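You operate a simulated robot arm through the tools that you are given. There is no shell and no other tool.

The job below is to be done with a simulated two-armed robot. You get a single attempt, and the scene is never put back.

TASK
Drive the kick panel's three screws in numbered order with the cordless driver.
Fine: No. 1, then No. 2, then No. 3; the driver goes back in its cup.

It is judged by the outcome, as a careful person would: the job done as asked, and still so three seconds after it is handed in. It fails if anything else is knocked over, pushed out of place, dropped, spilled or broken.

THE ROBOT
Two 7-joint arms with fingered hands on one trunk that stands fixed in place. Base frame: the origin is at the foot of the trunk, x ahead of it, y to its left, z up. Units: cm, degrees, N and s.
The left shoulder is at [12.7, 12.5, 119.4], the right one opposite. With the tool pointing down near the work surface each hand reaches from about 48 to 88 cm from the base axis, measured 20 degrees to its own side. Payload 3.7 kg a hand.
Tool frame (each hand has its own): the origin (TCP) lies between the finger pads and is the grasp point; the fingertips stand 2.5 cm ahead of it; z points along the fingers, y is the line along which they close. Largest opening 8.8 cm; the body of the gripper starts 2.9 cm behind the TCP. The gripper is a hand of 5 fingers: y runs from the thumb to the fingers, the wrist lies at [-1.3, -9.7, -16.2] in the tool frame, and closing takes about 1.5 s.
Orientation is that of the tool frame in the base frame, as a unit quaternion [x, y, z, w]. With the fingers straight down and the wrist toward the robot, the tool's x, y and z point along [0, 1, 0], [1, 0, 0] and [0, 0, -1] of the base frame.

THE INTERFACE
- The arms move only by the tool send_rows. It takes "left_motion", "right_motion" or both (then of equal length, played together; a hand with none holds still); each is a list of rows, each an object of numbers (a shift or turn left out is 0, a gripper value left out holds the last): "dx", "dy", "dz": the shift along the base's x, y, z in cm; "wx", "wy", "wz": the turn, a rotation vector about the base's x, y, z in degrees. In form: [{"dx": .., "dy": .., "dz": .., "wx": .., "wy": .., "wz": ..}, ...]. A call has 1 to 20 rows; each row shifts and turns the commanded pose from where the row before left it. "left_jaw" and "right_jaw" are, for a hand that has rows, the gripper command, from -1 (fully open) to 1 (shut), values between in proportion, set as the call begins (left out, the last holds). A row lasts 0.2 s, in which the tool goes at most 5 cm and 8.6 degrees; a call with a longer step from one row to the next is refused whole, and so is a gripper value outside its range. Where a pose cannot be reached the arm comes as near as it can. A force on the tool above 40 N (or 10 N above the force at the start of the call, whichever is more), or a blocked arm, ends the call early, and 0.2 s more pass. The fingers move at their own pace (about 4.5 cm/s each) and stop on an object; they squeeze with about 30 N. The grip force told is the motor's: it shows also when the fingers shut on nothing. Time passes only in rows, and 0.2 s behind the last, so rows that do not move let the fingers close. The reply holds the time, the measured pose of the TCP, the force on the tool along the base axes, the opening and the grip force, in the units named above and with some noise, with the torque about the TCP (base axes, N m) and any sound that the robot's microphone picked up.
- Cameras (640 x 400 px; columns grow to the right, rows downward): "scene" is now at [20.51, 6.01, 136.05]; the picture's right is [0.66, -0.75, 0.00], its down [-0.25, -0.22, -0.94] and it looks along [0.70, 0.63, -0.34] (base axes); focal length 214 px, centre (320, 200). "left" rides on the left gripper at [-5.9, -7.9, -10.5] in its tool frame; the picture's right is [-0.73, -0.32, 0.61], its down [0.62, -0.68, 0.38] and it looks along [0.29, 0.66, 0.70] (tool axes); focal length 234 px, centre (320, 200). "right" rides on the right gripper at [5.9, -7.9, -10.5] in its tool frame; the picture's right is [-0.73, 0.32, -0.61], its down [-0.62, -0.68, 0.38] and it looks along [-0.29, 0.66, 0.70] (tool axes); focal length 234 px, centre (320, 200). There is no depth. A picture from a camera that has moved, and an enlarged one, comes with that camera's place and axes in the base frame and with its lens.
- get_image(camera): a new picture of that camera. It takes no simulated time.
- lift_body(by): slides the trunk up (or, below 0, down) by that many cm; the arms and the scene camera ride with it, the base frame stays. It gives what a move gives, with no picture.
- grasp_type(shape, hand): the hand has 5 fingers and takes this shape, open, in about a second: jaw (thumb against the fingers, like two jaws); tri (thumb and two fingers); tip (a fingertip pinch); poke (one finger out to press); point (the index stretched); flat (the hand flat); cup (the hand cupped); fist (a fist). The gripper value then closes the fingers along that shape, each until it touches; the sizes above hold for jaw. It gives what a move gives, with no picture.
- turn_head(pan, tilt): turns the head with the scene camera to pan (to the left, within 80 degrees either way) and tilt (down, from -29 to 69), counted from straight ahead of the robot. It gives what a move gives.
- enlarge(camera, box): a new picture of the part [left, top, right, bottom] of that camera's present view, enlarged. It takes no simulated time.
- finish_job(): hands the job in; it is judged then, once.

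Places have to be worked out from the pictures, the camera data and where the tool is seen. Open the grippers and draw the arms clear of the work before you hand the job in, unless the task says otherwise.

The tools are called after "Request:" as name(argument=value, ...) on one line, values as JSON. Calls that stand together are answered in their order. send_rows: Moves the arms, as the interface text tells. Its arguments: {"type":"object","properties":{"left_motion":{"type":"array"},"left_jaw":{"type":"number"},"right_motion":{"type":"array"},"right_jaw":{"type":"number"}},"required":[]} The other tools are called the same way: lift_body (by) slides the trunk up or down; grasp_type (shape, hand) gives the hand a shape; turn_head (pan, tilt) turns the head that bears the scene camera; get_image (camera) takes a picture; enlarge (camera, box) takes an enlarged picture of a part of a camera's view; finish_job () hands the job in.

At the start:

```text
clock: 0.0
left_tcp_pos: [35.61, 49.52, 128.65]
left_tool_rot: [0.708, 0.707, 0.001, 0.0]
left_contact_force: [0.3, 0.0, -0.2]
left_moment: [0.01, -0.02, 0.01]
left_finger_gap: 8.73
left_grip_force: 0.2
left_shape: jaw
right_tcp_pos: [50.38, 5.77, 135.77]
right_tool_rot: [0.707, 0.707, 0.0, 0.0]
right_contact_force: [-0.6, -0.2, 0.6]
right_moment: [0.02, 0.01, -0.03]
right_finger_gap: 8.79
right_grip_force: 0.0
right_shape: jaw
trunk travel left (down, up): [-21.4, 20.1]
head pan, tilt: [41.6, 19.6]
```

scene: 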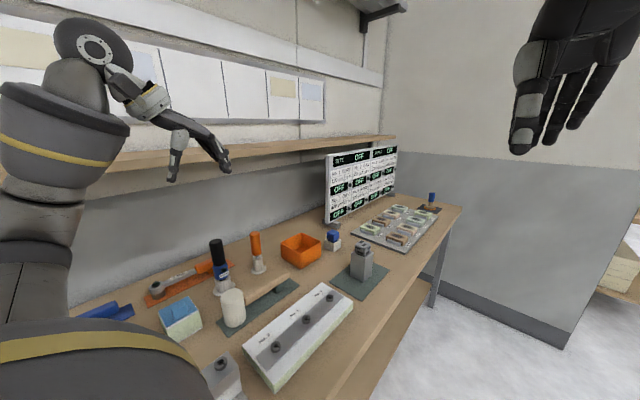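
right: 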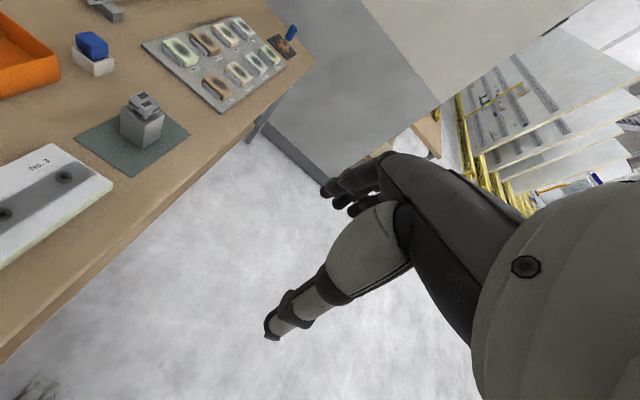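
left: 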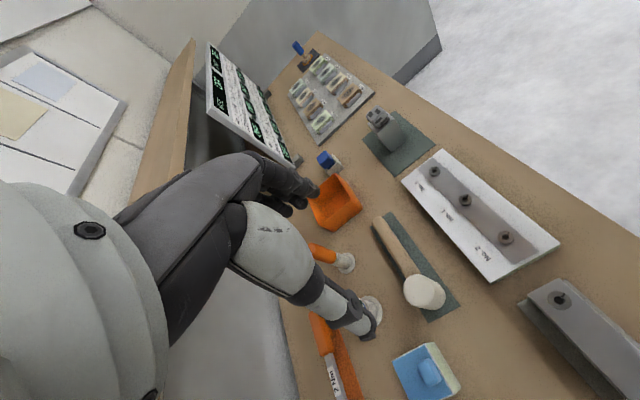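

I start by looking closer at the scene: the panel with three screws, the driver candidates in cups, and the display. I enlarge several parts of the views.

Request:
enlarge(camera="scene", box=[230, 270, 370, 390])

Request:
enlarge(camera="scene", box=[140, 220, 300, 340])

Request:
enlarge(camera="left", box=[380, 130, 580, 290])

Request:
enlarge(camera="scene", box=[310, 130, 470, 260])

```text
3.33 times, centred on (300, 330) of scene
camera zoom: at [20.51, 6.01, 136.05], right [0.66, -0.75, 0.0], down [-0.25, -0.22, -0.94], along [0.7, 0.63, -0.34], focal length 715 px, centre (387, -233)
```

zoom: 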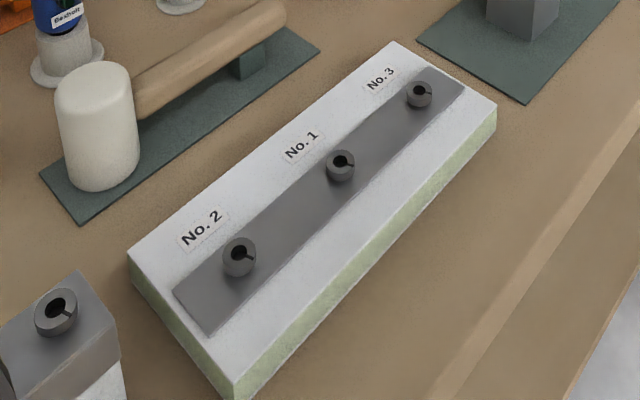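

```text
3.33 times, centred on (220, 280) of scene
camera zoom: at [20.51, 6.01, 136.05], right [0.66, -0.75, 0.0], down [-0.25, -0.22, -0.94], along [0.7, 0.63, -0.34], focal length 715 px, centre (653, -67)
```

zoom: 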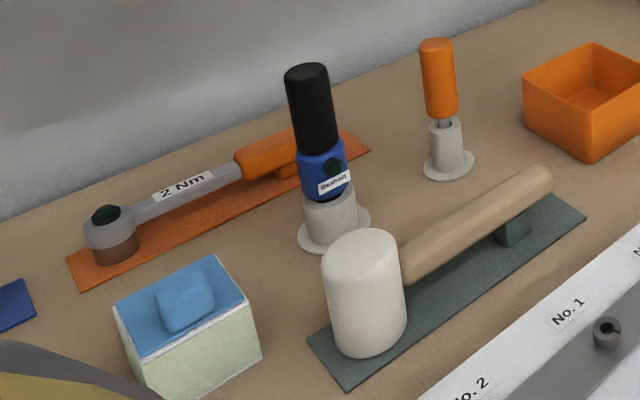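

```text
2.50 times, centred on (480, 210) of left
camera zoom: at [27.75, 43.52, 139.18], right [-0.32, -0.73, -0.61], down [-0.68, 0.62, -0.38], along [0.66, 0.29, -0.7], focal length 585 px, centre (-80, 175)
```

zoom: 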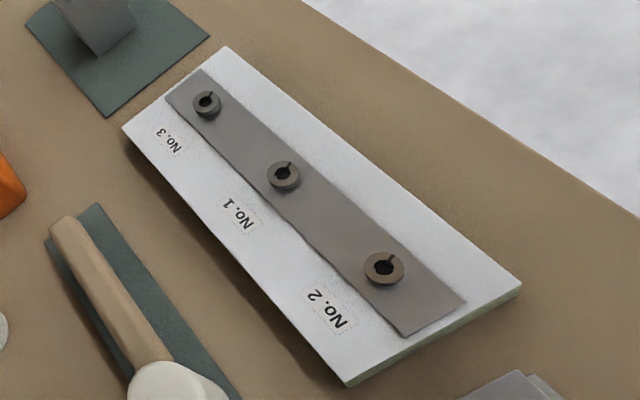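

```text
3.08 times, centred on (390, 195) of scene
camera zoom: at [20.51, 6.01, 136.05], right [0.66, -0.75, 0.0], down [-0.25, -0.22, -0.94], along [0.7, 0.63, -0.34], focal length 660 px, centre (105, 215)
```

zoom: 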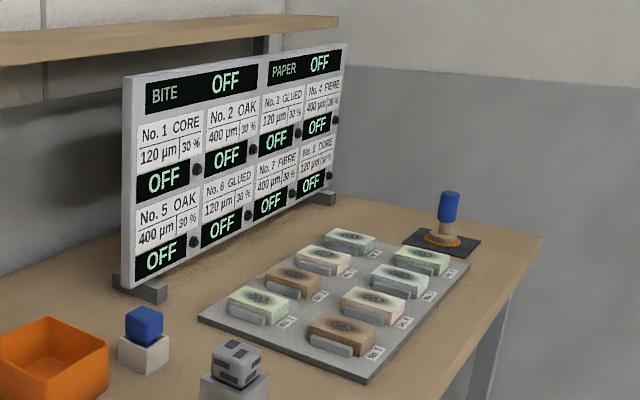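

The black/blue tool standing in a round cup looks like the cordless driver; the panel carries screws labelled No. 2, No. 1, No. 3 from near to far. I turn the head for better views.

Request:
turn_head(pan=60, tilt=45)

Request:
get_image(camera="scene")

```text
clock: 0.9
left_tcp_pos: [35.61, 49.46, 128.62]
left_tool_rot: [0.708, 0.707, -0.001, 0.0]
left_contact_force: [0.0, -0.2, 0.4]
left_moment: [0.0, -0.05, 0.06]
left_finger_gap: 8.78
left_grip_force: 0.0
left_shape: jaw
right_tcp_pos: [50.39, 5.73, 135.79]
right_tool_rot: [0.707, 0.707, 0.0, 0.0]
right_contact_force: [0.1, 0.4, -0.2]
right_moment: [-0.02, 0.01, 0.0]
right_finger_gap: 8.78
right_grip_force: 0.2
right_shape: jaw
trunk travel left (down, up): [-21.4, 20.1]
head pan, tilt: [60.0, 45.0]
```

```text
taken
camera scene: at [17.62, 6.87, 132.12], right [0.87, -0.5, 0.0], down [-0.35, -0.61, -0.71], along [0.35, 0.61, -0.71], focal length 214 px, centre (320, 200)
```

scene: 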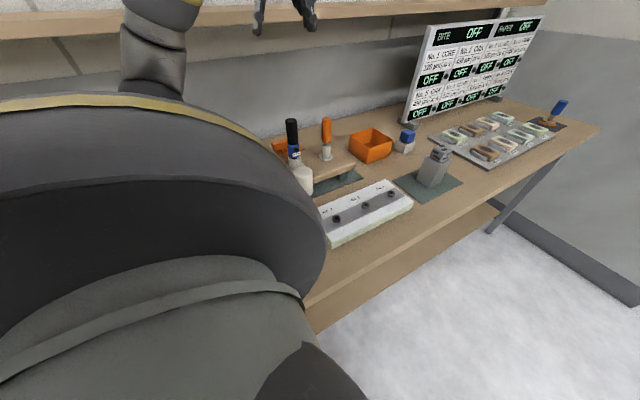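

The shoulder blocks that view, so I go back to a pan nearer to the front and zoom on the driver and cup.

Request:
turn_head(pan=42, tilt=32)

Request:
get_image(camera="scene")

Request:
enlarge(camera="scene", box=[180, 160, 280, 260])

Request:
enlarge(camera="scene", box=[180, 240, 380, 380])

```text
clock: 1.7
left_tcp_pos: [35.67, 49.51, 128.63]
left_tool_rot: [0.708, 0.707, 0.0, 0.0]
left_contact_force: [0.5, -0.8, 0.2]
left_moment: [0.0, -0.02, 0.03]
left_finger_gap: 8.76
left_grip_force: 0.0
left_shape: jaw
right_tcp_pos: [50.45, 5.74, 135.53]
right_tool_rot: [0.707, 0.707, -0.001, 0.0]
right_contact_force: [-0.5, -0.2, -0.2]
right_moment: [-0.02, 0.01, 0.0]
right_finger_gap: 8.78
right_grip_force: 0.1
right_shape: jaw
trunk travel left (down, up): [-21.4, 20.1]
head pan, tilt: [42.0, 32.0]
```

```text
taken
camera scene: at [20.2, 5.82, 134.06], right [0.67, -0.74, 0.0], down [-0.39, -0.35, -0.85], along [0.63, 0.57, -0.53], focal length 214 px, centre (320, 200)
```

scene: 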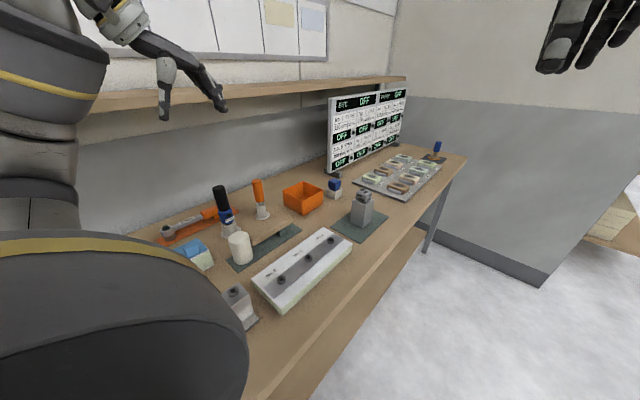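

```text
4.00 times, centred on (230, 210) of scene
camera zoom: at [20.2, 5.82, 134.06], right [0.67, -0.74, 0.0], down [-0.39, -0.35, -0.85], along [0.63, 0.57, -0.53], focal length 858 px, centre (680, 160)
```

zoom: 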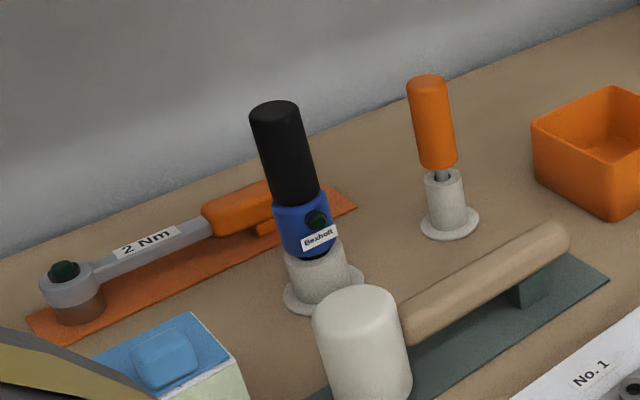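

```text
2.86 times, centred on (280, 310) of scene
camera zoom: at [20.2, 5.82, 134.06], right [0.67, -0.74, 0.0], down [-0.39, -0.35, -0.85], along [0.63, 0.57, -0.53], focal length 613 px, centre (434, -114)
```

zoom: 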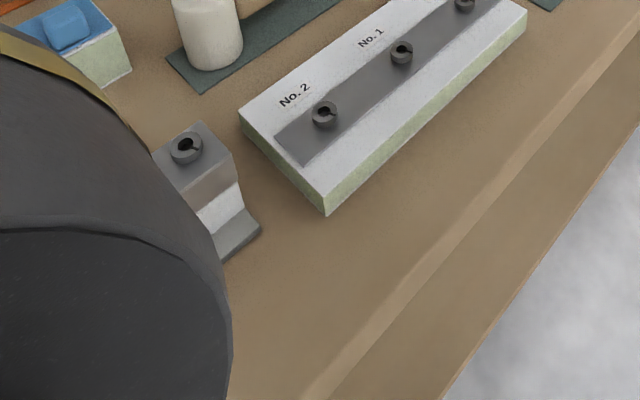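

The driver stands vertically in its cup at about (42, 66.7), top near z 103; black grip z 96–103, blue collar 91–96. I lower the left hand clear of the shelf and move it toward a spot short of the driver for a closer look.

Request:
send_rows(left_motion=[{"dz": -2}, {"dz": -3}, {"dz": -3}, {"dz": -3}, {"dz": -3}, {"dz": -2.6, "dx": 1}, {"dx": 2, "dy": 2}, {"dx": 2, "dy": 3}, {"dx": 1.3, "dy": 3}], left_jaw=-1)

Request:
get_image(camera="scene")

Request:
get_image(camera="left")

```text
clock: 3.7
left_tcp_pos: [41.82, 57.72, 112.16]
left_tool_rot: [0.707, 0.707, -0.001, 0.0]
left_contact_force: [0.3, 0.3, 0.5]
left_moment: [-0.02, -0.04, -0.01]
left_finger_gap: 8.78
left_grip_force: 0.0
left_shape: jaw
right_tcp_pos: [50.45, 5.75, 135.84]
right_tool_rot: [0.707, 0.707, -0.001, 0.001]
right_contact_force: [0.5, -0.5, -0.1]
right_moment: [0.01, 0.01, 0.01]
right_finger_gap: 8.78
right_grip_force: 0.2
right_shape: jaw
trunk travel left (down, up): [-21.4, 20.1]
head pan, tilt: [42.0, 32.0]
```

```text
taken
camera scene: at [20.22, 5.84, 134.05], right [0.67, -0.74, 0.0], down [-0.39, -0.35, -0.85], along [0.63, 0.57, -0.53], focal length 214 px, centre (320, 200)
```

scene: 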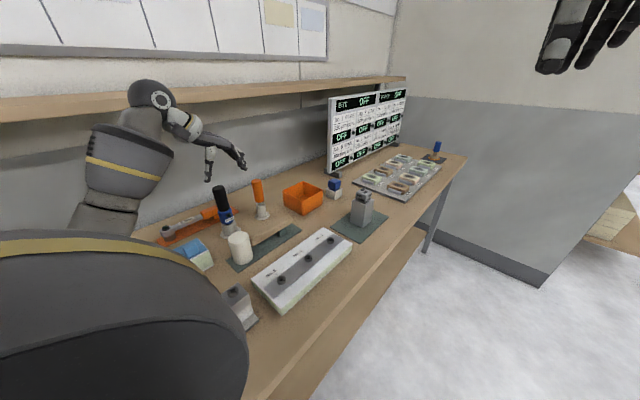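

```text
taken
camera left: at [33.89, 51.75, 122.65], right [-0.32, -0.73, -0.61], down [-0.68, 0.62, -0.38], along [0.66, 0.29, -0.7], focal length 234 px, centre (320, 200)
```

left: 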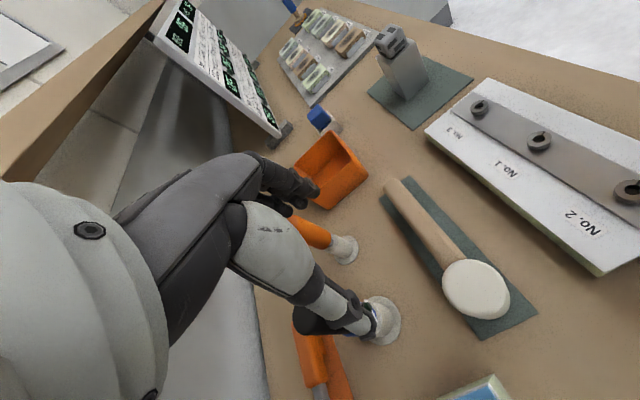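

The hand is at the right height and clear of the shelf. I move over the driver at z 112 and check the alignment before descending.

Request:
send_rows(left_motion=[{"dy": 2.5}, {"dy": 2.5}, {"dy": 2.5}, {"dy": 1.5}, {}])

Request:
get_image(camera="left")

Request:
enlarge(camera="scene", box=[150, 120, 290, 260])

```text
clock: 4.9
left_tcp_pos: [42.0, 66.4, 111.94]
left_tool_rot: [0.707, 0.707, 0.0, -0.001]
left_contact_force: [0.0, -0.5, 0.3]
left_moment: [0.01, 0.0, 0.01]
left_finger_gap: 8.78
left_grip_force: 0.0
left_shape: jaw
right_tcp_pos: [50.32, 5.91, 135.86]
right_tool_rot: [0.707, 0.707, 0.0, 0.0]
right_contact_force: [0.3, 0.4, -1.1]
right_moment: [0.0, 0.0, 0.0]
right_finger_gap: 8.77
right_grip_force: 0.1
right_shape: jaw
trunk travel left (down, up): [-21.4, 20.1]
head pan, tilt: [42.0, 32.0]
```

```text
taken
camera left: at [34.07, 60.53, 122.46], right [-0.32, -0.72, -0.61], down [-0.68, 0.62, -0.38], along [0.66, 0.29, -0.7], focal length 234 px, centre (320, 200)
```

left: 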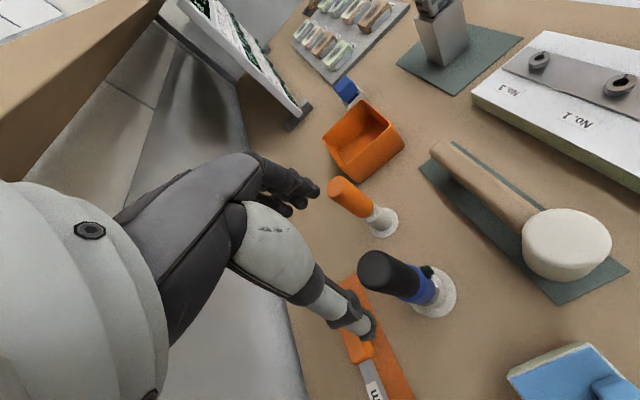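

```text
2.86 times, centred on (220, 190) of scene
camera zoom: at [20.21, 5.82, 134.06], right [0.67, -0.74, 0.0], down [-0.39, -0.35, -0.85], along [0.63, 0.57, -0.53], focal length 613 px, centre (606, 229)
```

zoom: 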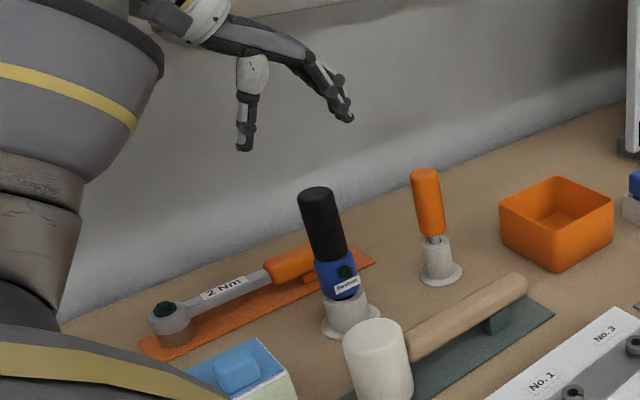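

The driver is now visible in the left camera right below the hand. I enlarge that area to refine the driver's position and inspect its body.

Request:
enlarge(camera="left", box=[330, 220, 490, 340])

Request:
enlarge(camera="scene", box=[205, 175, 255, 245])

```text
3.33 times, centred on (410, 280) of left
camera zoom: at [34.07, 60.53, 122.46], right [-0.32, -0.72, -0.61], down [-0.68, 0.62, -0.38], along [0.66, 0.29, -0.7], focal length 781 px, centre (20, -67)
```

zoom: 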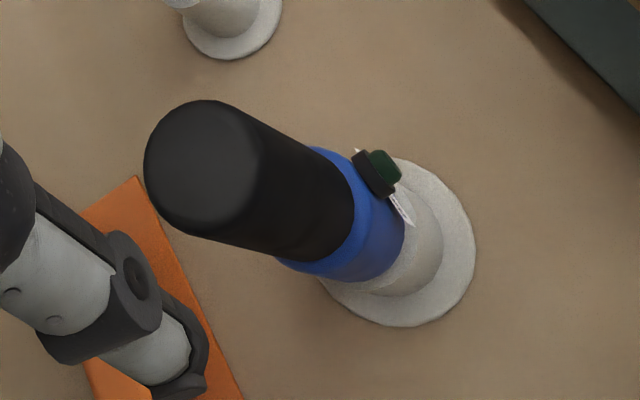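

```text
5.71 times, centred on (230, 210) of scene
camera zoom: at [20.21, 5.82, 134.06], right [0.67, -0.74, 0.0], down [-0.39, -0.35, -0.85], along [0.63, 0.57, -0.53], focal length 1226 px, centre (834, 143)
```

zoom: 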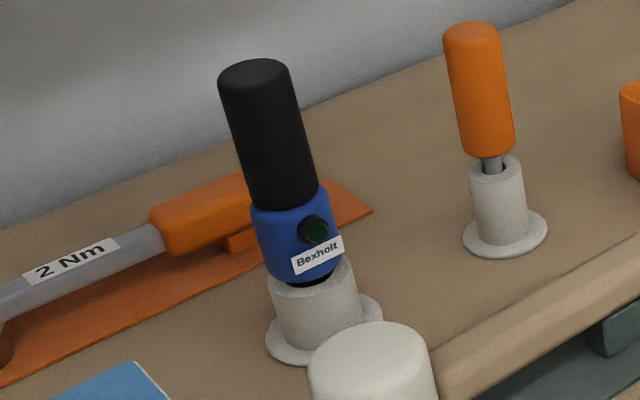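

The driver axis is at about (41.9, 66.6), well centred under the TCP. I descend with open fingers in two stages.

Request:
send_rows(left_motion=[{"dy": 0.2, "dx": -0.1, "dz": -1}, {"dz": -2}, {"dz": -2}, {"dz": -1.5}, {"dz": -1}, {}])

Request:
get_image(camera="left")

Request:
enlarge(camera="scene", box=[170, 140, 270, 240])

```text
clock: 6.3
left_tcp_pos: [41.82, 66.69, 104.49]
left_tool_rot: [0.708, 0.706, -0.001, 0.001]
left_contact_force: [0.3, 0.5, 0.3]
left_moment: [-0.01, 0.01, -0.01]
left_finger_gap: 8.79
left_grip_force: 0.0
left_shape: jaw
right_tcp_pos: [50.52, 5.79, 135.73]
right_tool_rot: [0.707, 0.707, 0.0, -0.001]
right_contact_force: [0.1, 0.0, -0.7]
right_moment: [0.01, 0.01, 0.02]
right_finger_gap: 8.74
right_grip_force: 0.1
right_shape: jaw
trunk travel left (down, up): [-21.4, 20.1]
head pan, tilt: [42.0, 32.0]
```

```text
taken
camera left: at [33.98, 60.72, 115.02], right [-0.32, -0.73, -0.61], down [-0.68, 0.63, -0.38], along [0.66, 0.29, -0.7], focal length 234 px, centre (320, 200)
```

left: 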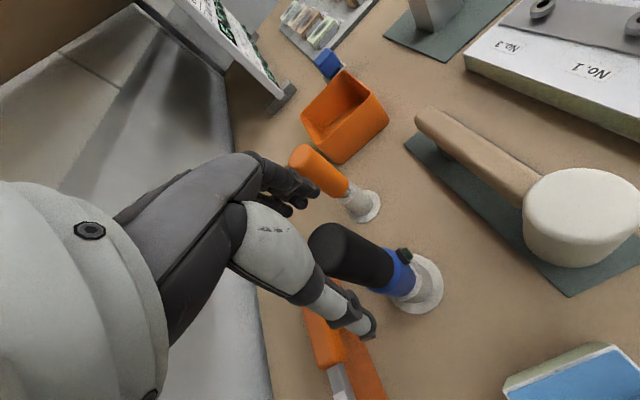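

```text
4.00 times, centred on (220, 190) of scene
camera zoom: at [20.2, 5.81, 134.06], right [0.67, -0.74, 0.0], down [-0.39, -0.35, -0.85], along [0.63, 0.57, -0.53], focal length 858 px, centre (720, 240)
```

zoom: 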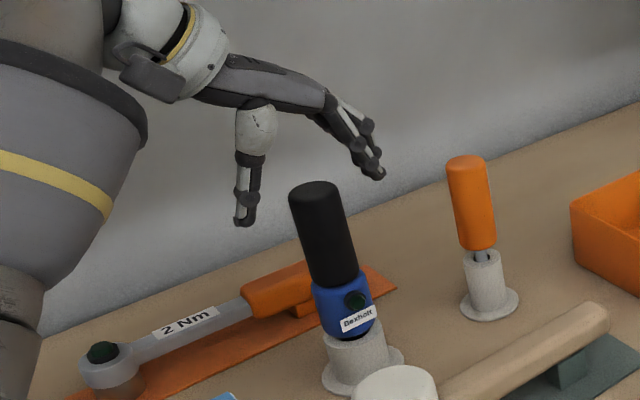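

Thumb and fingers straddle the black grip. I lower to TCP z≈100.4 so the palm is just above the cap.

Request:
send_rows(left_motion=[{"dz": -1.2}, {"dz": -1.2}, {"dz": -1.0}, {"dz": -0.7}, {}])

Request:
get_image(camera="left")

Request:
enlarge(camera="scene", box=[170, 150, 270, 250])

```text
clock: 7.5
left_tcp_pos: [41.94, 66.62, 100.42]
left_tool_rot: [0.708, 0.706, 0.0, -0.001]
left_contact_force: [-0.2, -0.5, 0.3]
left_moment: [-0.03, 0.0, 0.04]
left_finger_gap: 8.81
left_grip_force: 0.1
left_shape: jaw
right_tcp_pos: [50.49, 5.83, 135.82]
right_tool_rot: [0.707, 0.707, 0.0, 0.0]
right_contact_force: [0.1, -0.2, 0.1]
right_moment: [0.01, 0.02, 0.01]
right_finger_gap: 8.77
right_grip_force: 0.2
right_shape: jaw
trunk travel left (down, up): [-21.4, 20.1]
head pan, tilt: [42.0, 32.0]
```

```text
taken
camera left: at [33.99, 60.71, 111.02], right [-0.32, -0.73, -0.61], down [-0.68, 0.62, -0.38], along [0.66, 0.29, -0.7], focal length 234 px, centre (320, 200)
```

left: 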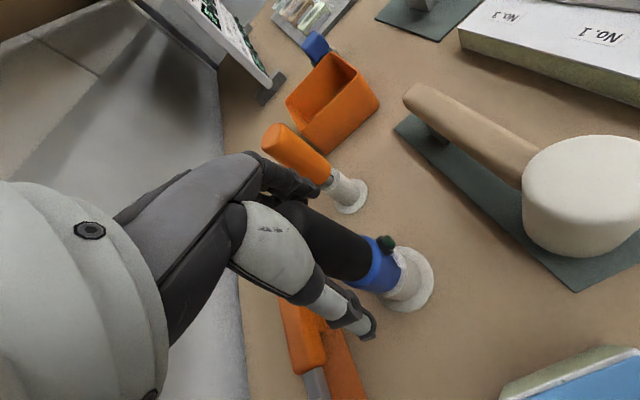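

```text
4.00 times, centred on (220, 200) of scene
camera zoom: at [20.2, 5.81, 134.06], right [0.67, -0.74, 0.0], down [-0.39, -0.35, -0.85], along [0.63, 0.57, -0.53], focal length 858 px, centre (720, 200)
```

zoom: 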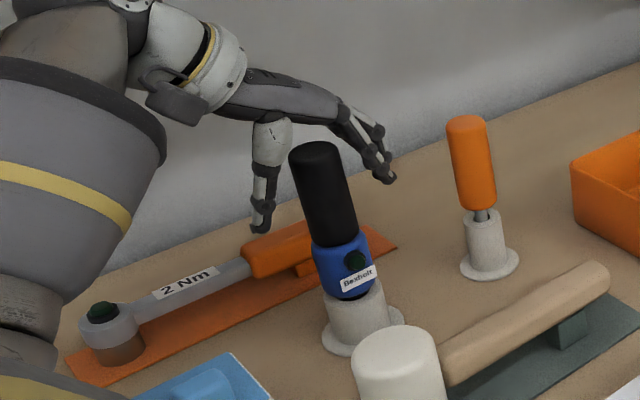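

The TCP projects onto the driver's axis in both views and there is still room to the palm. I lower 1 cm more, gently, watching the force, then close the fingers.

Request:
send_rows(left_motion=[{"dz": -0.4}, {"dz": -0.3}, {"dz": -0.3}, {}])

```text
clock: 8.5
left_tcp_pos: [41.87, 66.73, 99.39]
left_tool_rot: [0.708, 0.706, 0.001, 0.001]
left_contact_force: [0.5, 0.3, -0.7]
left_moment: [0.01, 0.02, 0.01]
left_finger_gap: 8.78
left_grip_force: 0.0
left_shape: jaw
right_tcp_pos: [50.46, 5.88, 135.74]
right_tool_rot: [0.707, 0.707, -0.001, 0.0]
right_contact_force: [-0.2, 0.0, 0.1]
right_moment: [-0.02, 0.0, 0.05]
right_finger_gap: 8.79
right_grip_force: 0.0
right_shape: jaw
trunk travel left (down, up): [-21.4, 20.1]
head pan, tilt: [42.0, 32.0]
```

No contact yet and forces are near zero. I close the left hand on the black grip and let the fingers settle.

Request:
send_rows(left_motion=[{}, {}, {}, {}, {}, {}, {}, {}, {}, {}], left_jaw=1)

Request:
get_image(camera="left")

Request:
enlarge(camera="scene", box=[170, 150, 270, 250])

```text
clock: 10.7
left_tcp_pos: [41.88, 66.71, 99.52]
left_tool_rot: [0.708, 0.706, 0.0, 0.0]
left_contact_force: [1.0, 0.2, -0.7]
left_moment: [-0.03, -0.04, 0.04]
left_finger_gap: 2.77
left_grip_force: 29.8
left_shape: jaw
right_tcp_pos: [50.63, 5.92, 135.87]
right_tool_rot: [0.707, 0.707, 0.0, 0.0]
right_contact_force: [-0.4, -0.3, -1.1]
right_moment: [0.01, 0.02, -0.03]
right_finger_gap: 8.78
right_grip_force: 0.0
right_shape: jaw
trunk travel left (down, up): [-21.4, 20.1]
head pan, tilt: [42.0, 32.0]
```

```text
taken
camera left: at [33.93, 60.74, 109.99], right [-0.32, -0.73, -0.61], down [-0.68, 0.62, -0.38], along [0.66, 0.29, -0.7], focal length 234 px, centre (320, 200)
```

left: 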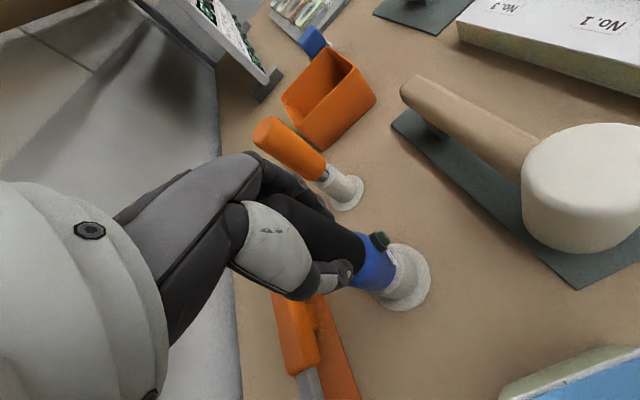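

```text
4.00 times, centred on (220, 200) of scene
camera zoom: at [20.21, 5.83, 134.06], right [0.67, -0.74, 0.0], down [-0.39, -0.35, -0.85], along [0.63, 0.57, -0.53], focal length 858 px, centre (720, 200)
```

zoom: 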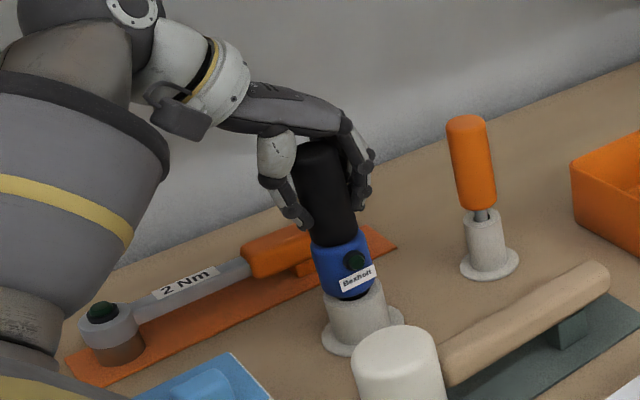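

Gripped at 30 N on a 2.8 cm gap. I lift slowly and check that the driver comes with the hand.

Request:
send_rows(left_motion=[{"dz": 0.3}, {"dz": 0.6}, {"dz": 0.8}, {"dz": 0.8}, {}])

Request:
enlarge(camera="scene", box=[170, 150, 270, 250])

```text
clock: 11.9
left_tcp_pos: [41.87, 66.78, 101.85]
left_tool_rot: [0.708, 0.706, 0.0, 0.0]
left_contact_force: [0.4, -0.2, -4.8]
left_moment: [-0.01, 0.02, 0.03]
left_finger_gap: 2.75
left_grip_force: 30.0
left_shape: jaw
right_tcp_pos: [50.44, 5.84, 135.72]
right_tool_rot: [0.707, 0.707, 0.001, 0.0]
right_contact_force: [-0.2, 0.1, 0.5]
right_moment: [-0.03, 0.04, -0.04]
right_finger_gap: 8.75
right_grip_force: 0.0
right_shape: jaw
trunk travel left (down, up): [-21.4, 20.1]
head pan, tilt: [42.0, 32.0]
```

```text
4.00 times, centred on (220, 200) of scene
camera zoom: at [20.24, 5.87, 134.05], right [0.67, -0.74, 0.0], down [-0.39, -0.35, -0.85], along [0.63, 0.57, -0.53], focal length 858 px, centre (720, 200)
```

zoom: 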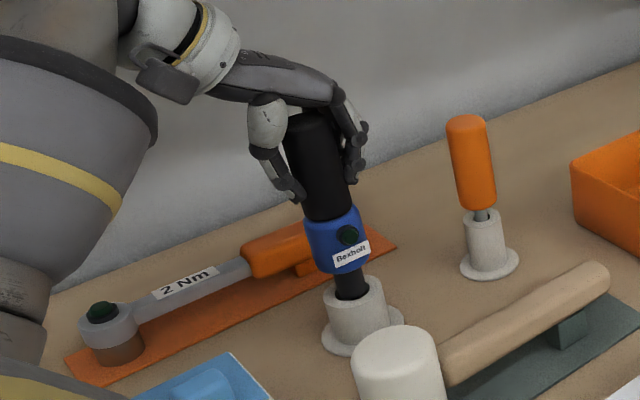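

The driver (about 0.5 kg) comes up with the hand, its black nose still in the cup. I lift further until the bit clears.

Request:
send_rows(left_motion=[{"dz": 1}, {"dz": 1.2}, {"dz": 1.2}, {"dz": 1.2}, {"dz": 1.0}, {}])

Request:
enlarge(camera="scene", box=[180, 140, 260, 240])

Request:
get_image(camera="left")

```text
clock: 13.3
left_tcp_pos: [41.93, 66.58, 107.44]
left_tool_rot: [0.708, 0.706, -0.001, 0.001]
left_contact_force: [0.1, 0.5, -4.5]
left_moment: [-0.01, -0.01, -0.01]
left_finger_gap: 2.77
left_grip_force: 30.2
left_shape: jaw
right_tcp_pos: [50.52, 5.89, 135.69]
right_tool_rot: [0.707, 0.707, -0.001, 0.0]
right_contact_force: [0.1, -0.2, 1.0]
right_moment: [-0.01, -0.02, 0.01]
right_finger_gap: 8.76
right_grip_force: 0.0
right_shape: jaw
trunk travel left (down, up): [-21.4, 20.1]
head pan, tilt: [42.0, 32.0]
```

```text
4.00 times, centred on (220, 190) of scene
camera zoom: at [20.24, 5.87, 134.05], right [0.67, -0.74, 0.0], down [-0.39, -0.35, -0.85], along [0.63, 0.57, -0.53], focal length 858 px, centre (720, 240)
```

zoom: 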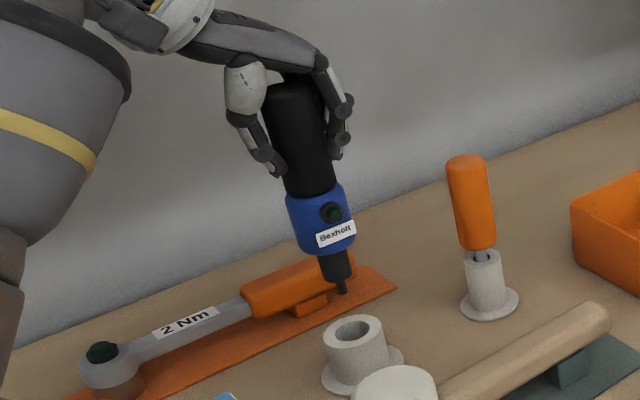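

```text
taken
camera left: at [34.05, 60.7, 118.04], right [-0.32, -0.73, -0.61], down [-0.68, 0.62, -0.38], along [0.66, 0.29, -0.7], focal length 234 px, centre (320, 200)
```

left: 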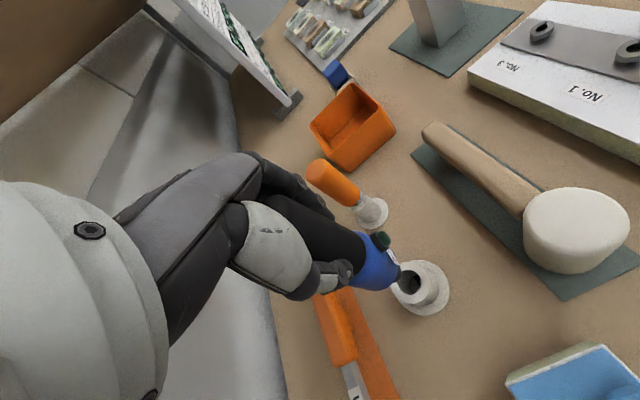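

The bit is clear of the cup; tip is about 13.7 cm below the TCP. I enlarge both views to measure the tip offset precisely.

Request:
enlarge(camera="left", box=[350, 220, 460, 330])

Request:
enlarge(camera="scene", box=[205, 180, 245, 220])

```text
3.64 times, centred on (405, 275) of left
camera zoom: at [34.05, 60.7, 118.04], right [-0.32, -0.73, -0.61], down [-0.68, 0.62, -0.38], along [0.66, 0.29, -0.7], focal length 852 px, centre (11, -73)
```

zoom: 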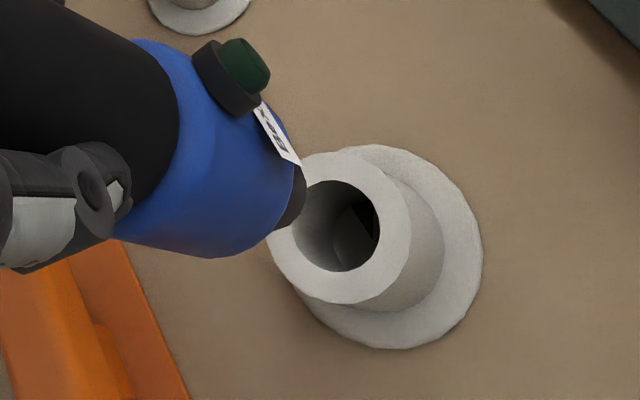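

```text
10.00 times, centred on (225, 200) of scene
camera zoom: at [20.24, 5.87, 134.05], right [0.67, -0.74, 0.0], down [-0.39, -0.35, -0.85], along [0.63, 0.57, -0.53], focal length 2145 px, centre (1270, 200)
```

zoom: 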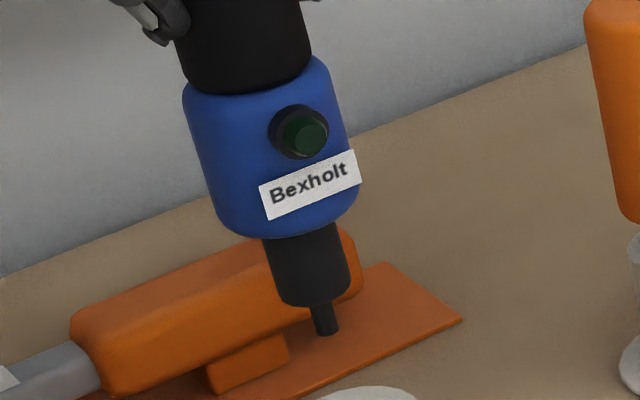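

The tip hangs straight below the TCP (offset about 0, 0, −13.9). To get a second independent view of the panel for alignment, I yaw the right hand 60° where it is so that its camera looks at the panel.

Request:
send_rows(right_motion=[{"wz": 7.5}, {"wz": 7.5}, {"wz": 7.5}, {"wz": 7.5}, {"wz": 7.5}, {"wz": 7.5}, {"wz": 7.5}, {"wz": 7.5}, {}])

Request:
get_image(camera="right")

Request:
enlarge(camera="scene", box=[240, 220, 360, 320])

```text
clock: 15.3
left_tcp_pos: [41.9, 66.66, 107.55]
left_tool_rot: [0.708, 0.706, 0.0, 0.0]
left_contact_force: [0.1, 0.3, -3.6]
left_moment: [-0.02, -0.02, 0.03]
left_finger_gap: 2.76
left_grip_force: 29.6
left_shape: jaw
right_tcp_pos: [50.43, 5.86, 135.7]
right_tool_rot: [0.258, 0.966, 0.0, 0.0]
right_contact_force: [-0.2, 0.2, -0.1]
right_moment: [-0.03, -0.01, -0.02]
right_finger_gap: 8.77
right_grip_force: 0.1
right_shape: jaw
trunk travel left (down, up): [-21.4, 20.1]
head pan, tilt: [42.0, 32.0]
```

```text
taken
camera right: at [41.39, 2.02, 146.31], right [0.79, -0.08, 0.61], down [0.2, -0.9, -0.38], along [0.58, 0.42, -0.7], focal length 234 px, centre (320, 200)
```

right: 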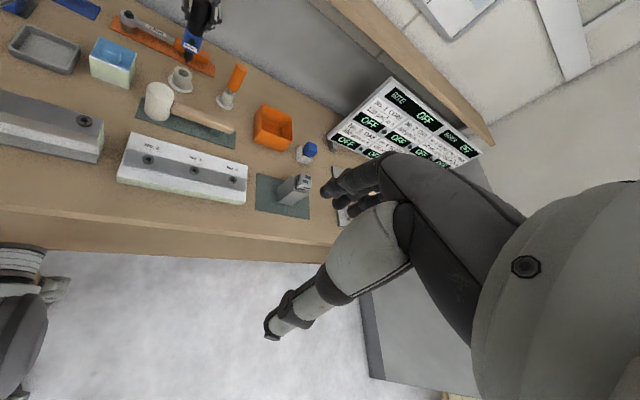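

```text
4.00 times, centred on (300, 270) of scene
camera zoom: at [20.21, 5.86, 134.06], right [0.67, -0.74, 0.0], down [-0.39, -0.35, -0.85], along [0.63, 0.57, -0.53], focal length 858 px, centre (400, -80)
```

zoom: 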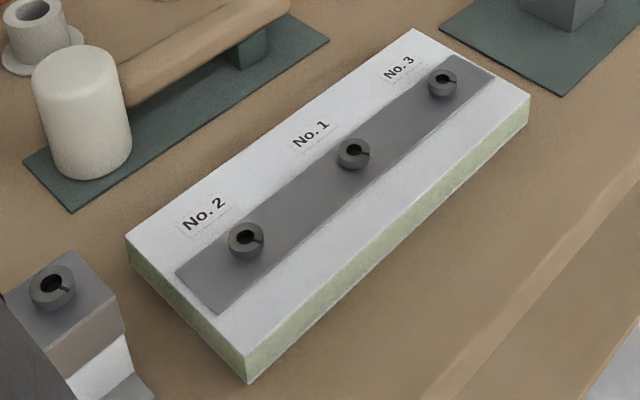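

The right camera sees the panel, the driver and a separate bar on the left. I enlarge to read the details.

Request:
enlarge(camera="right", box=[110, 120, 260, 210])

Request:
enlarge(camera="right", box=[0, 0, 260, 165])

```text
4.27 times, centred on (185, 165) of right
camera zoom: at [41.39, 2.02, 146.31], right [0.79, -0.08, 0.61], down [0.2, -0.9, -0.38], along [0.58, 0.42, -0.7], focal length 999 px, centre (896, 349)
```

zoom: 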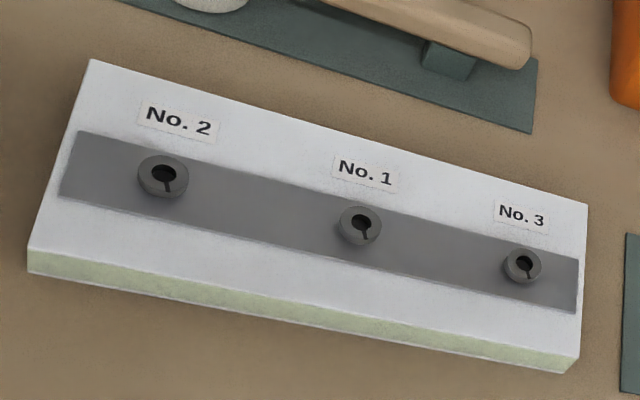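

```text
2.42 times, centred on (130, 82) of right
camera zoom: at [41.39, 2.02, 146.31], right [0.79, -0.08, 0.61], down [0.2, -0.9, -0.38], along [0.58, 0.42, -0.7], focal length 568 px, centre (781, 485)
```

zoom: 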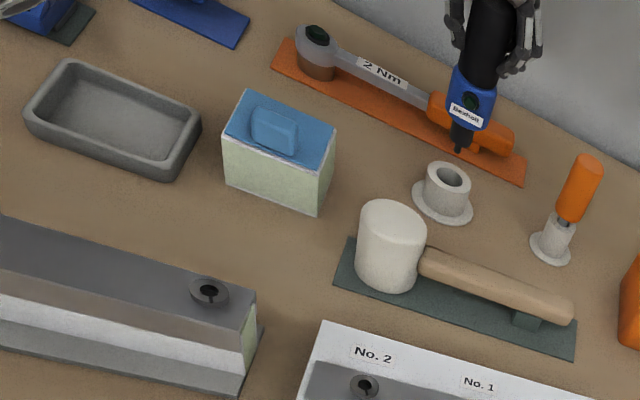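

Both views put screw No. 1 at about (49.0, 36.0). I raise the driver well over the mallet and carry it to above screw No. 1, keeping the tip ~9 cm above it.

Request:
send_rows(left_motion=[{"dz": 1.5}, {"dz": 2}, {"dz": 1.5}, {"dx": 0.3, "dy": -1.2}, {"dx": 0.5, "dy": -2.2}, {"dx": 0.6, "dy": -2.6}, {"dx": 0.6, "dy": -2.6}, {"dx": 0.6, "dy": -2.6}, {"dx": 0.6, "dy": -2.6}, {"dx": 0.6, "dy": -2.6}, {"dx": 0.6, "dy": -2.6}, {"dx": 0.6, "dy": -2.6}, {"dx": 0.6, "dy": -2.6}, {"dx": 0.5, "dy": -2.4}, {"dx": 0.5, "dy": -2.2}, {"dx": 0.4, "dy": -1.2}, {"dx": 0.1, "dy": -0.6}, {}])

Request:
get_image(camera="scene")

Request:
get_image(camera="right")

Request:
get_image(camera="left")

```text
clock: 19.1
left_tcp_pos: [48.81, 35.91, 112.45]
left_tool_rot: [0.707, 0.707, 0.0, 0.0]
left_contact_force: [-0.6, 0.1, -4.6]
left_moment: [-0.03, 0.05, -0.03]
left_finger_gap: 2.78
left_grip_force: 30.4
left_shape: jaw
right_tcp_pos: [50.43, 6.04, 135.77]
right_tool_rot: [0.259, 0.966, 0.001, 0.0]
right_contact_force: [0.5, -0.1, -0.2]
right_moment: [0.01, 0.01, 0.01]
right_finger_gap: 8.77
right_grip_force: 0.1
right_shape: jaw
trunk travel left (down, up): [-21.4, 20.1]
head pan, tilt: [42.0, 32.0]
```

```text
taken
camera scene: at [20.24, 5.85, 134.05], right [0.67, -0.74, 0.0], down [-0.39, -0.35, -0.85], along [0.63, 0.57, -0.53], focal length 214 px, centre (320, 200)
```

scene: 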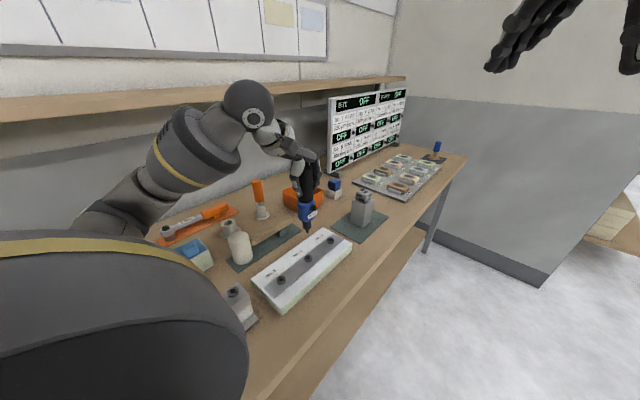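

```text
taken
camera right: at [41.42, 2.03, 146.29], right [0.79, -0.08, 0.61], down [0.2, -0.9, -0.38], along [0.58, 0.42, -0.7], focal length 234 px, centre (320, 200)
```

right: 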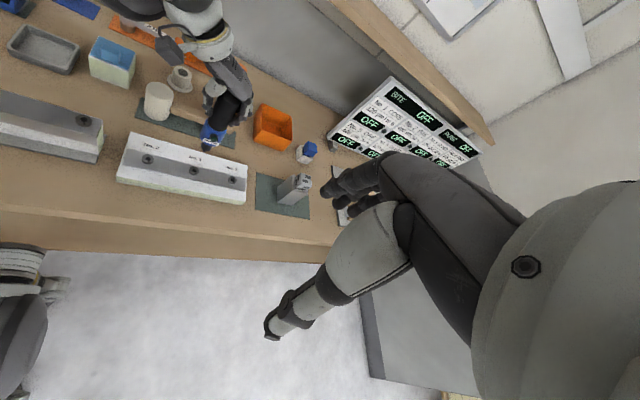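

```text
taken
camera left: at [41.04, 30.09, 123.04], right [-0.32, -0.73, -0.61], down [-0.68, 0.62, -0.38], along [0.66, 0.29, -0.7], focal length 234 px, centre (320, 200)
```

left: 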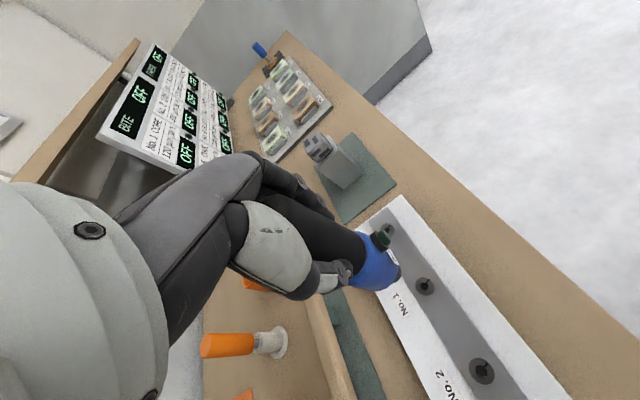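

The driver is over screw No. 1, visible from all cameras. I descend 6 cm so the tip is ~3 cm above the head and check alignment from both views.

Request:
send_rows(left_motion=[{"dz": -1.5}, {"dz": -1.5}, {"dz": -1.5}, {"dz": -1.3}, {}, {}])

Request:
enlarge(camera="scene", box=[280, 210, 340, 260])

Request:
enlarge(camera="right", box=[160, 110, 240, 190])

Request:
enlarge(camera="left", box=[340, 200, 500, 320])

```text
clock: 20.5
left_tcp_pos: [48.84, 36.05, 106.54]
left_tool_rot: [0.708, 0.706, 0.0, 0.0]
left_contact_force: [0.4, 0.4, -5.3]
left_moment: [-0.04, 0.05, 0.04]
left_finger_gap: 2.73
left_grip_force: 30.1
left_shape: jaw
right_tcp_pos: [50.46, 6.01, 135.83]
right_tool_rot: [0.259, 0.966, 0.0, 0.0]
right_contact_force: [-0.1, -0.1, 0.1]
right_moment: [-0.02, 0.03, -0.03]
right_finger_gap: 8.78
right_grip_force: 0.1
right_shape: jaw
trunk travel left (down, up): [-21.4, 20.1]
head pan, tilt: [42.0, 32.0]
```

```text
8.00 times, centred on (310, 235) of scene
camera zoom: at [20.24, 5.84, 134.05], right [0.67, -0.74, 0.0], down [-0.39, -0.35, -0.85], along [0.63, 0.57, -0.53], focal length 1716 px, centre (400, -80)
```

zoom: 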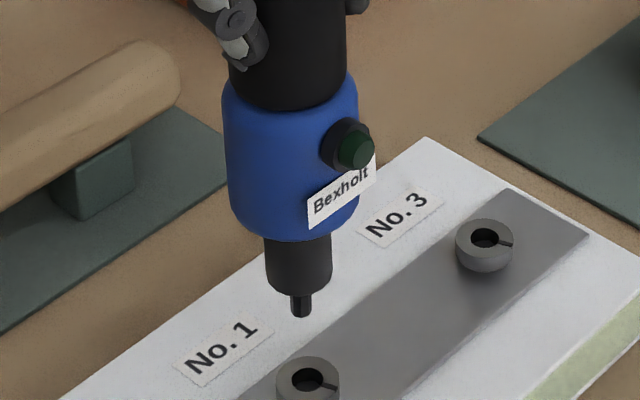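

```text
5.00 times, centred on (200, 150) of right
camera zoom: at [41.42, 2.03, 146.3], right [0.79, -0.08, 0.61], down [0.2, -0.9, -0.38], along [0.58, 0.42, -0.7], focal length 1171 px, centre (920, 450)
```

zoom: 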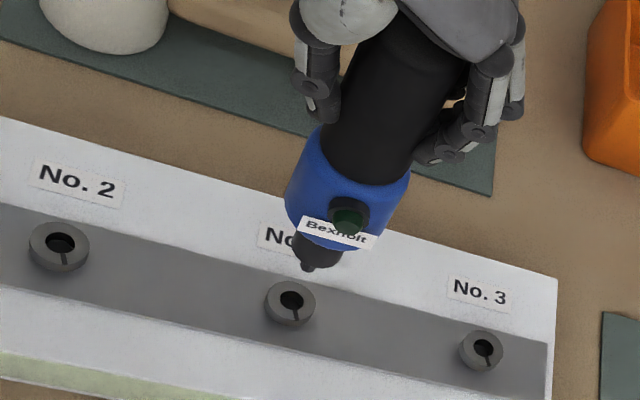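

```text
3.33 times, centred on (420, 260) of left
camera zoom: at [41.01, 30.18, 117.21], right [-0.32, -0.73, -0.61], down [-0.68, 0.62, -0.38], along [0.66, 0.29, -0.7], focal length 781 px, centre (-13, 0)
```

zoom: 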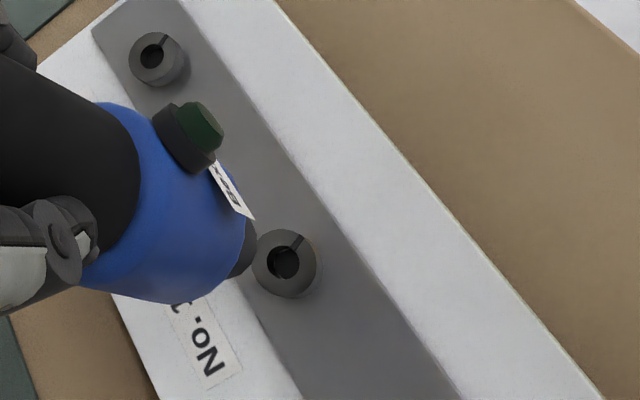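

A straight 3 cm drop lands the tip on the hole of screw No. 1 in both views. I zoom in more for fine alignment.

Request:
enlarge(camera="scene", box=[295, 240, 325, 265])

Request:
enlarge(camera="right", box=[182, 140, 212, 165])

```text
16.00 times, centred on (310, 252) of scene
camera zoom: at [20.24, 5.84, 134.05], right [0.67, -0.74, 0.0], down [-0.39, -0.35, -0.85], along [0.63, 0.57, -0.53], focal length 3432 px, centre (480, -640)
```

zoom: 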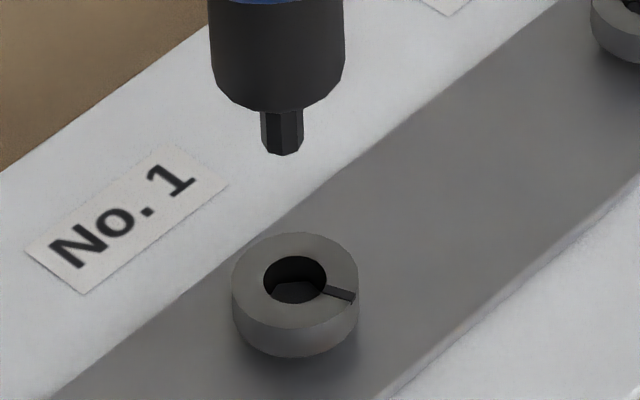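

```text
16.00 times, centred on (197, 152) of right
camera zoom: at [41.42, 2.03, 146.3], right [0.79, -0.08, 0.61], down [0.2, -0.9, -0.38], along [0.58, 0.42, -0.7], focal length 3747 px, centre (2288, 960)
```

zoom: 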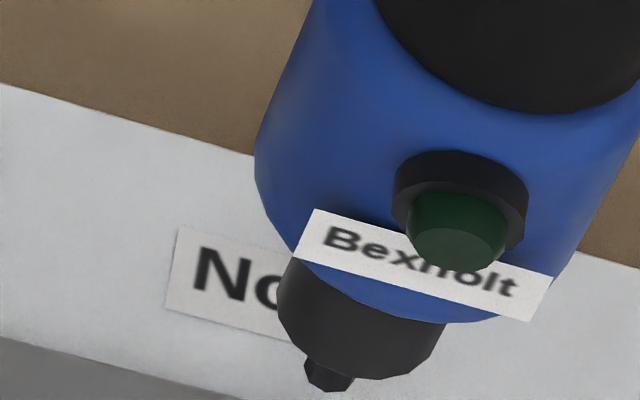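

Request:
enlarge(camera="right", box=[178, 150, 206, 176])

```text
15.38 times, centred on (192, 163) of right
camera zoom: at [41.42, 2.03, 146.3], right [0.79, -0.08, 0.61], down [0.2, -0.9, -0.38], along [0.58, 0.42, -0.7], focal length 3603 px, centre (2289, 769)
```

zoom: 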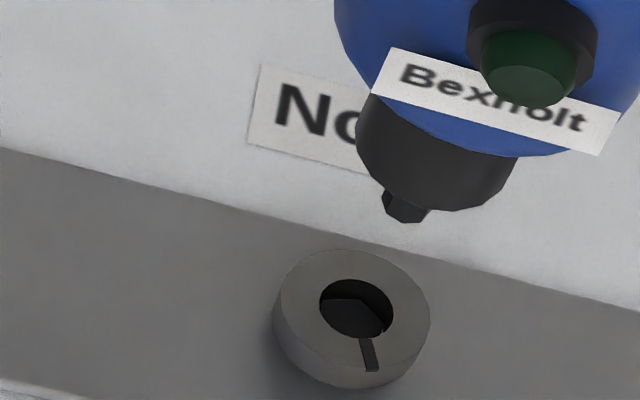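

Solving both views: the tip needs about −0.05 in x and −0.22 in y, with ~2.9 cm to drop. I correct and descend 1.8 cm, then re-check.

Request:
send_rows(left_motion=[{"dx": -0.05, "dy": -0.22, "dz": -0.3}, {"dz": -0.8}, {"dz": -0.7}, {}, {}])

Request:
enlarge(camera="scene", box=[295, 240, 325, 265])

Request:
enlarge(camera="right", box=[178, 150, 206, 176])

```text
clock: 21.7
left_tcp_pos: [48.87, 35.87, 104.85]
left_tool_rot: [0.708, 0.707, 0.0, 0.0]
left_contact_force: [0.1, 0.8, -4.4]
left_moment: [-0.02, 0.06, 0.0]
left_finger_gap: 2.78
left_grip_force: 29.9
left_shape: jaw
right_tcp_pos: [50.44, 5.86, 135.94]
right_tool_rot: [0.258, 0.966, 0.0, -0.001]
right_contact_force: [-0.2, 0.1, 0.4]
right_moment: [0.03, 0.0, -0.01]
right_finger_gap: 8.79
right_grip_force: 0.1
right_shape: jaw
trunk travel left (down, up): [-21.4, 20.1]
head pan, tilt: [42.0, 32.0]
```

```text
16.00 times, centred on (310, 252) of scene
camera zoom: at [20.24, 5.84, 134.05], right [0.67, -0.74, 0.0], down [-0.39, -0.35, -0.85], along [0.63, 0.57, -0.53], focal length 3432 px, centre (480, -640)
```

zoom: 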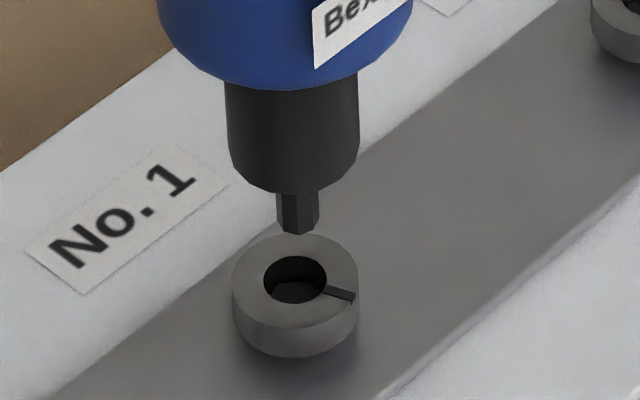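

```text
15.38 times, centred on (192, 163) of right
camera zoom: at [41.42, 2.03, 146.3], right [0.79, -0.08, 0.61], down [0.2, -0.9, -0.38], along [0.58, 0.42, -0.7], focal length 3603 px, centre (2289, 769)
```

zoom: 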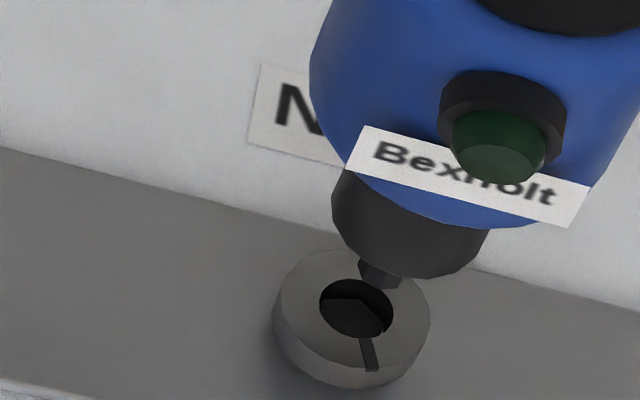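

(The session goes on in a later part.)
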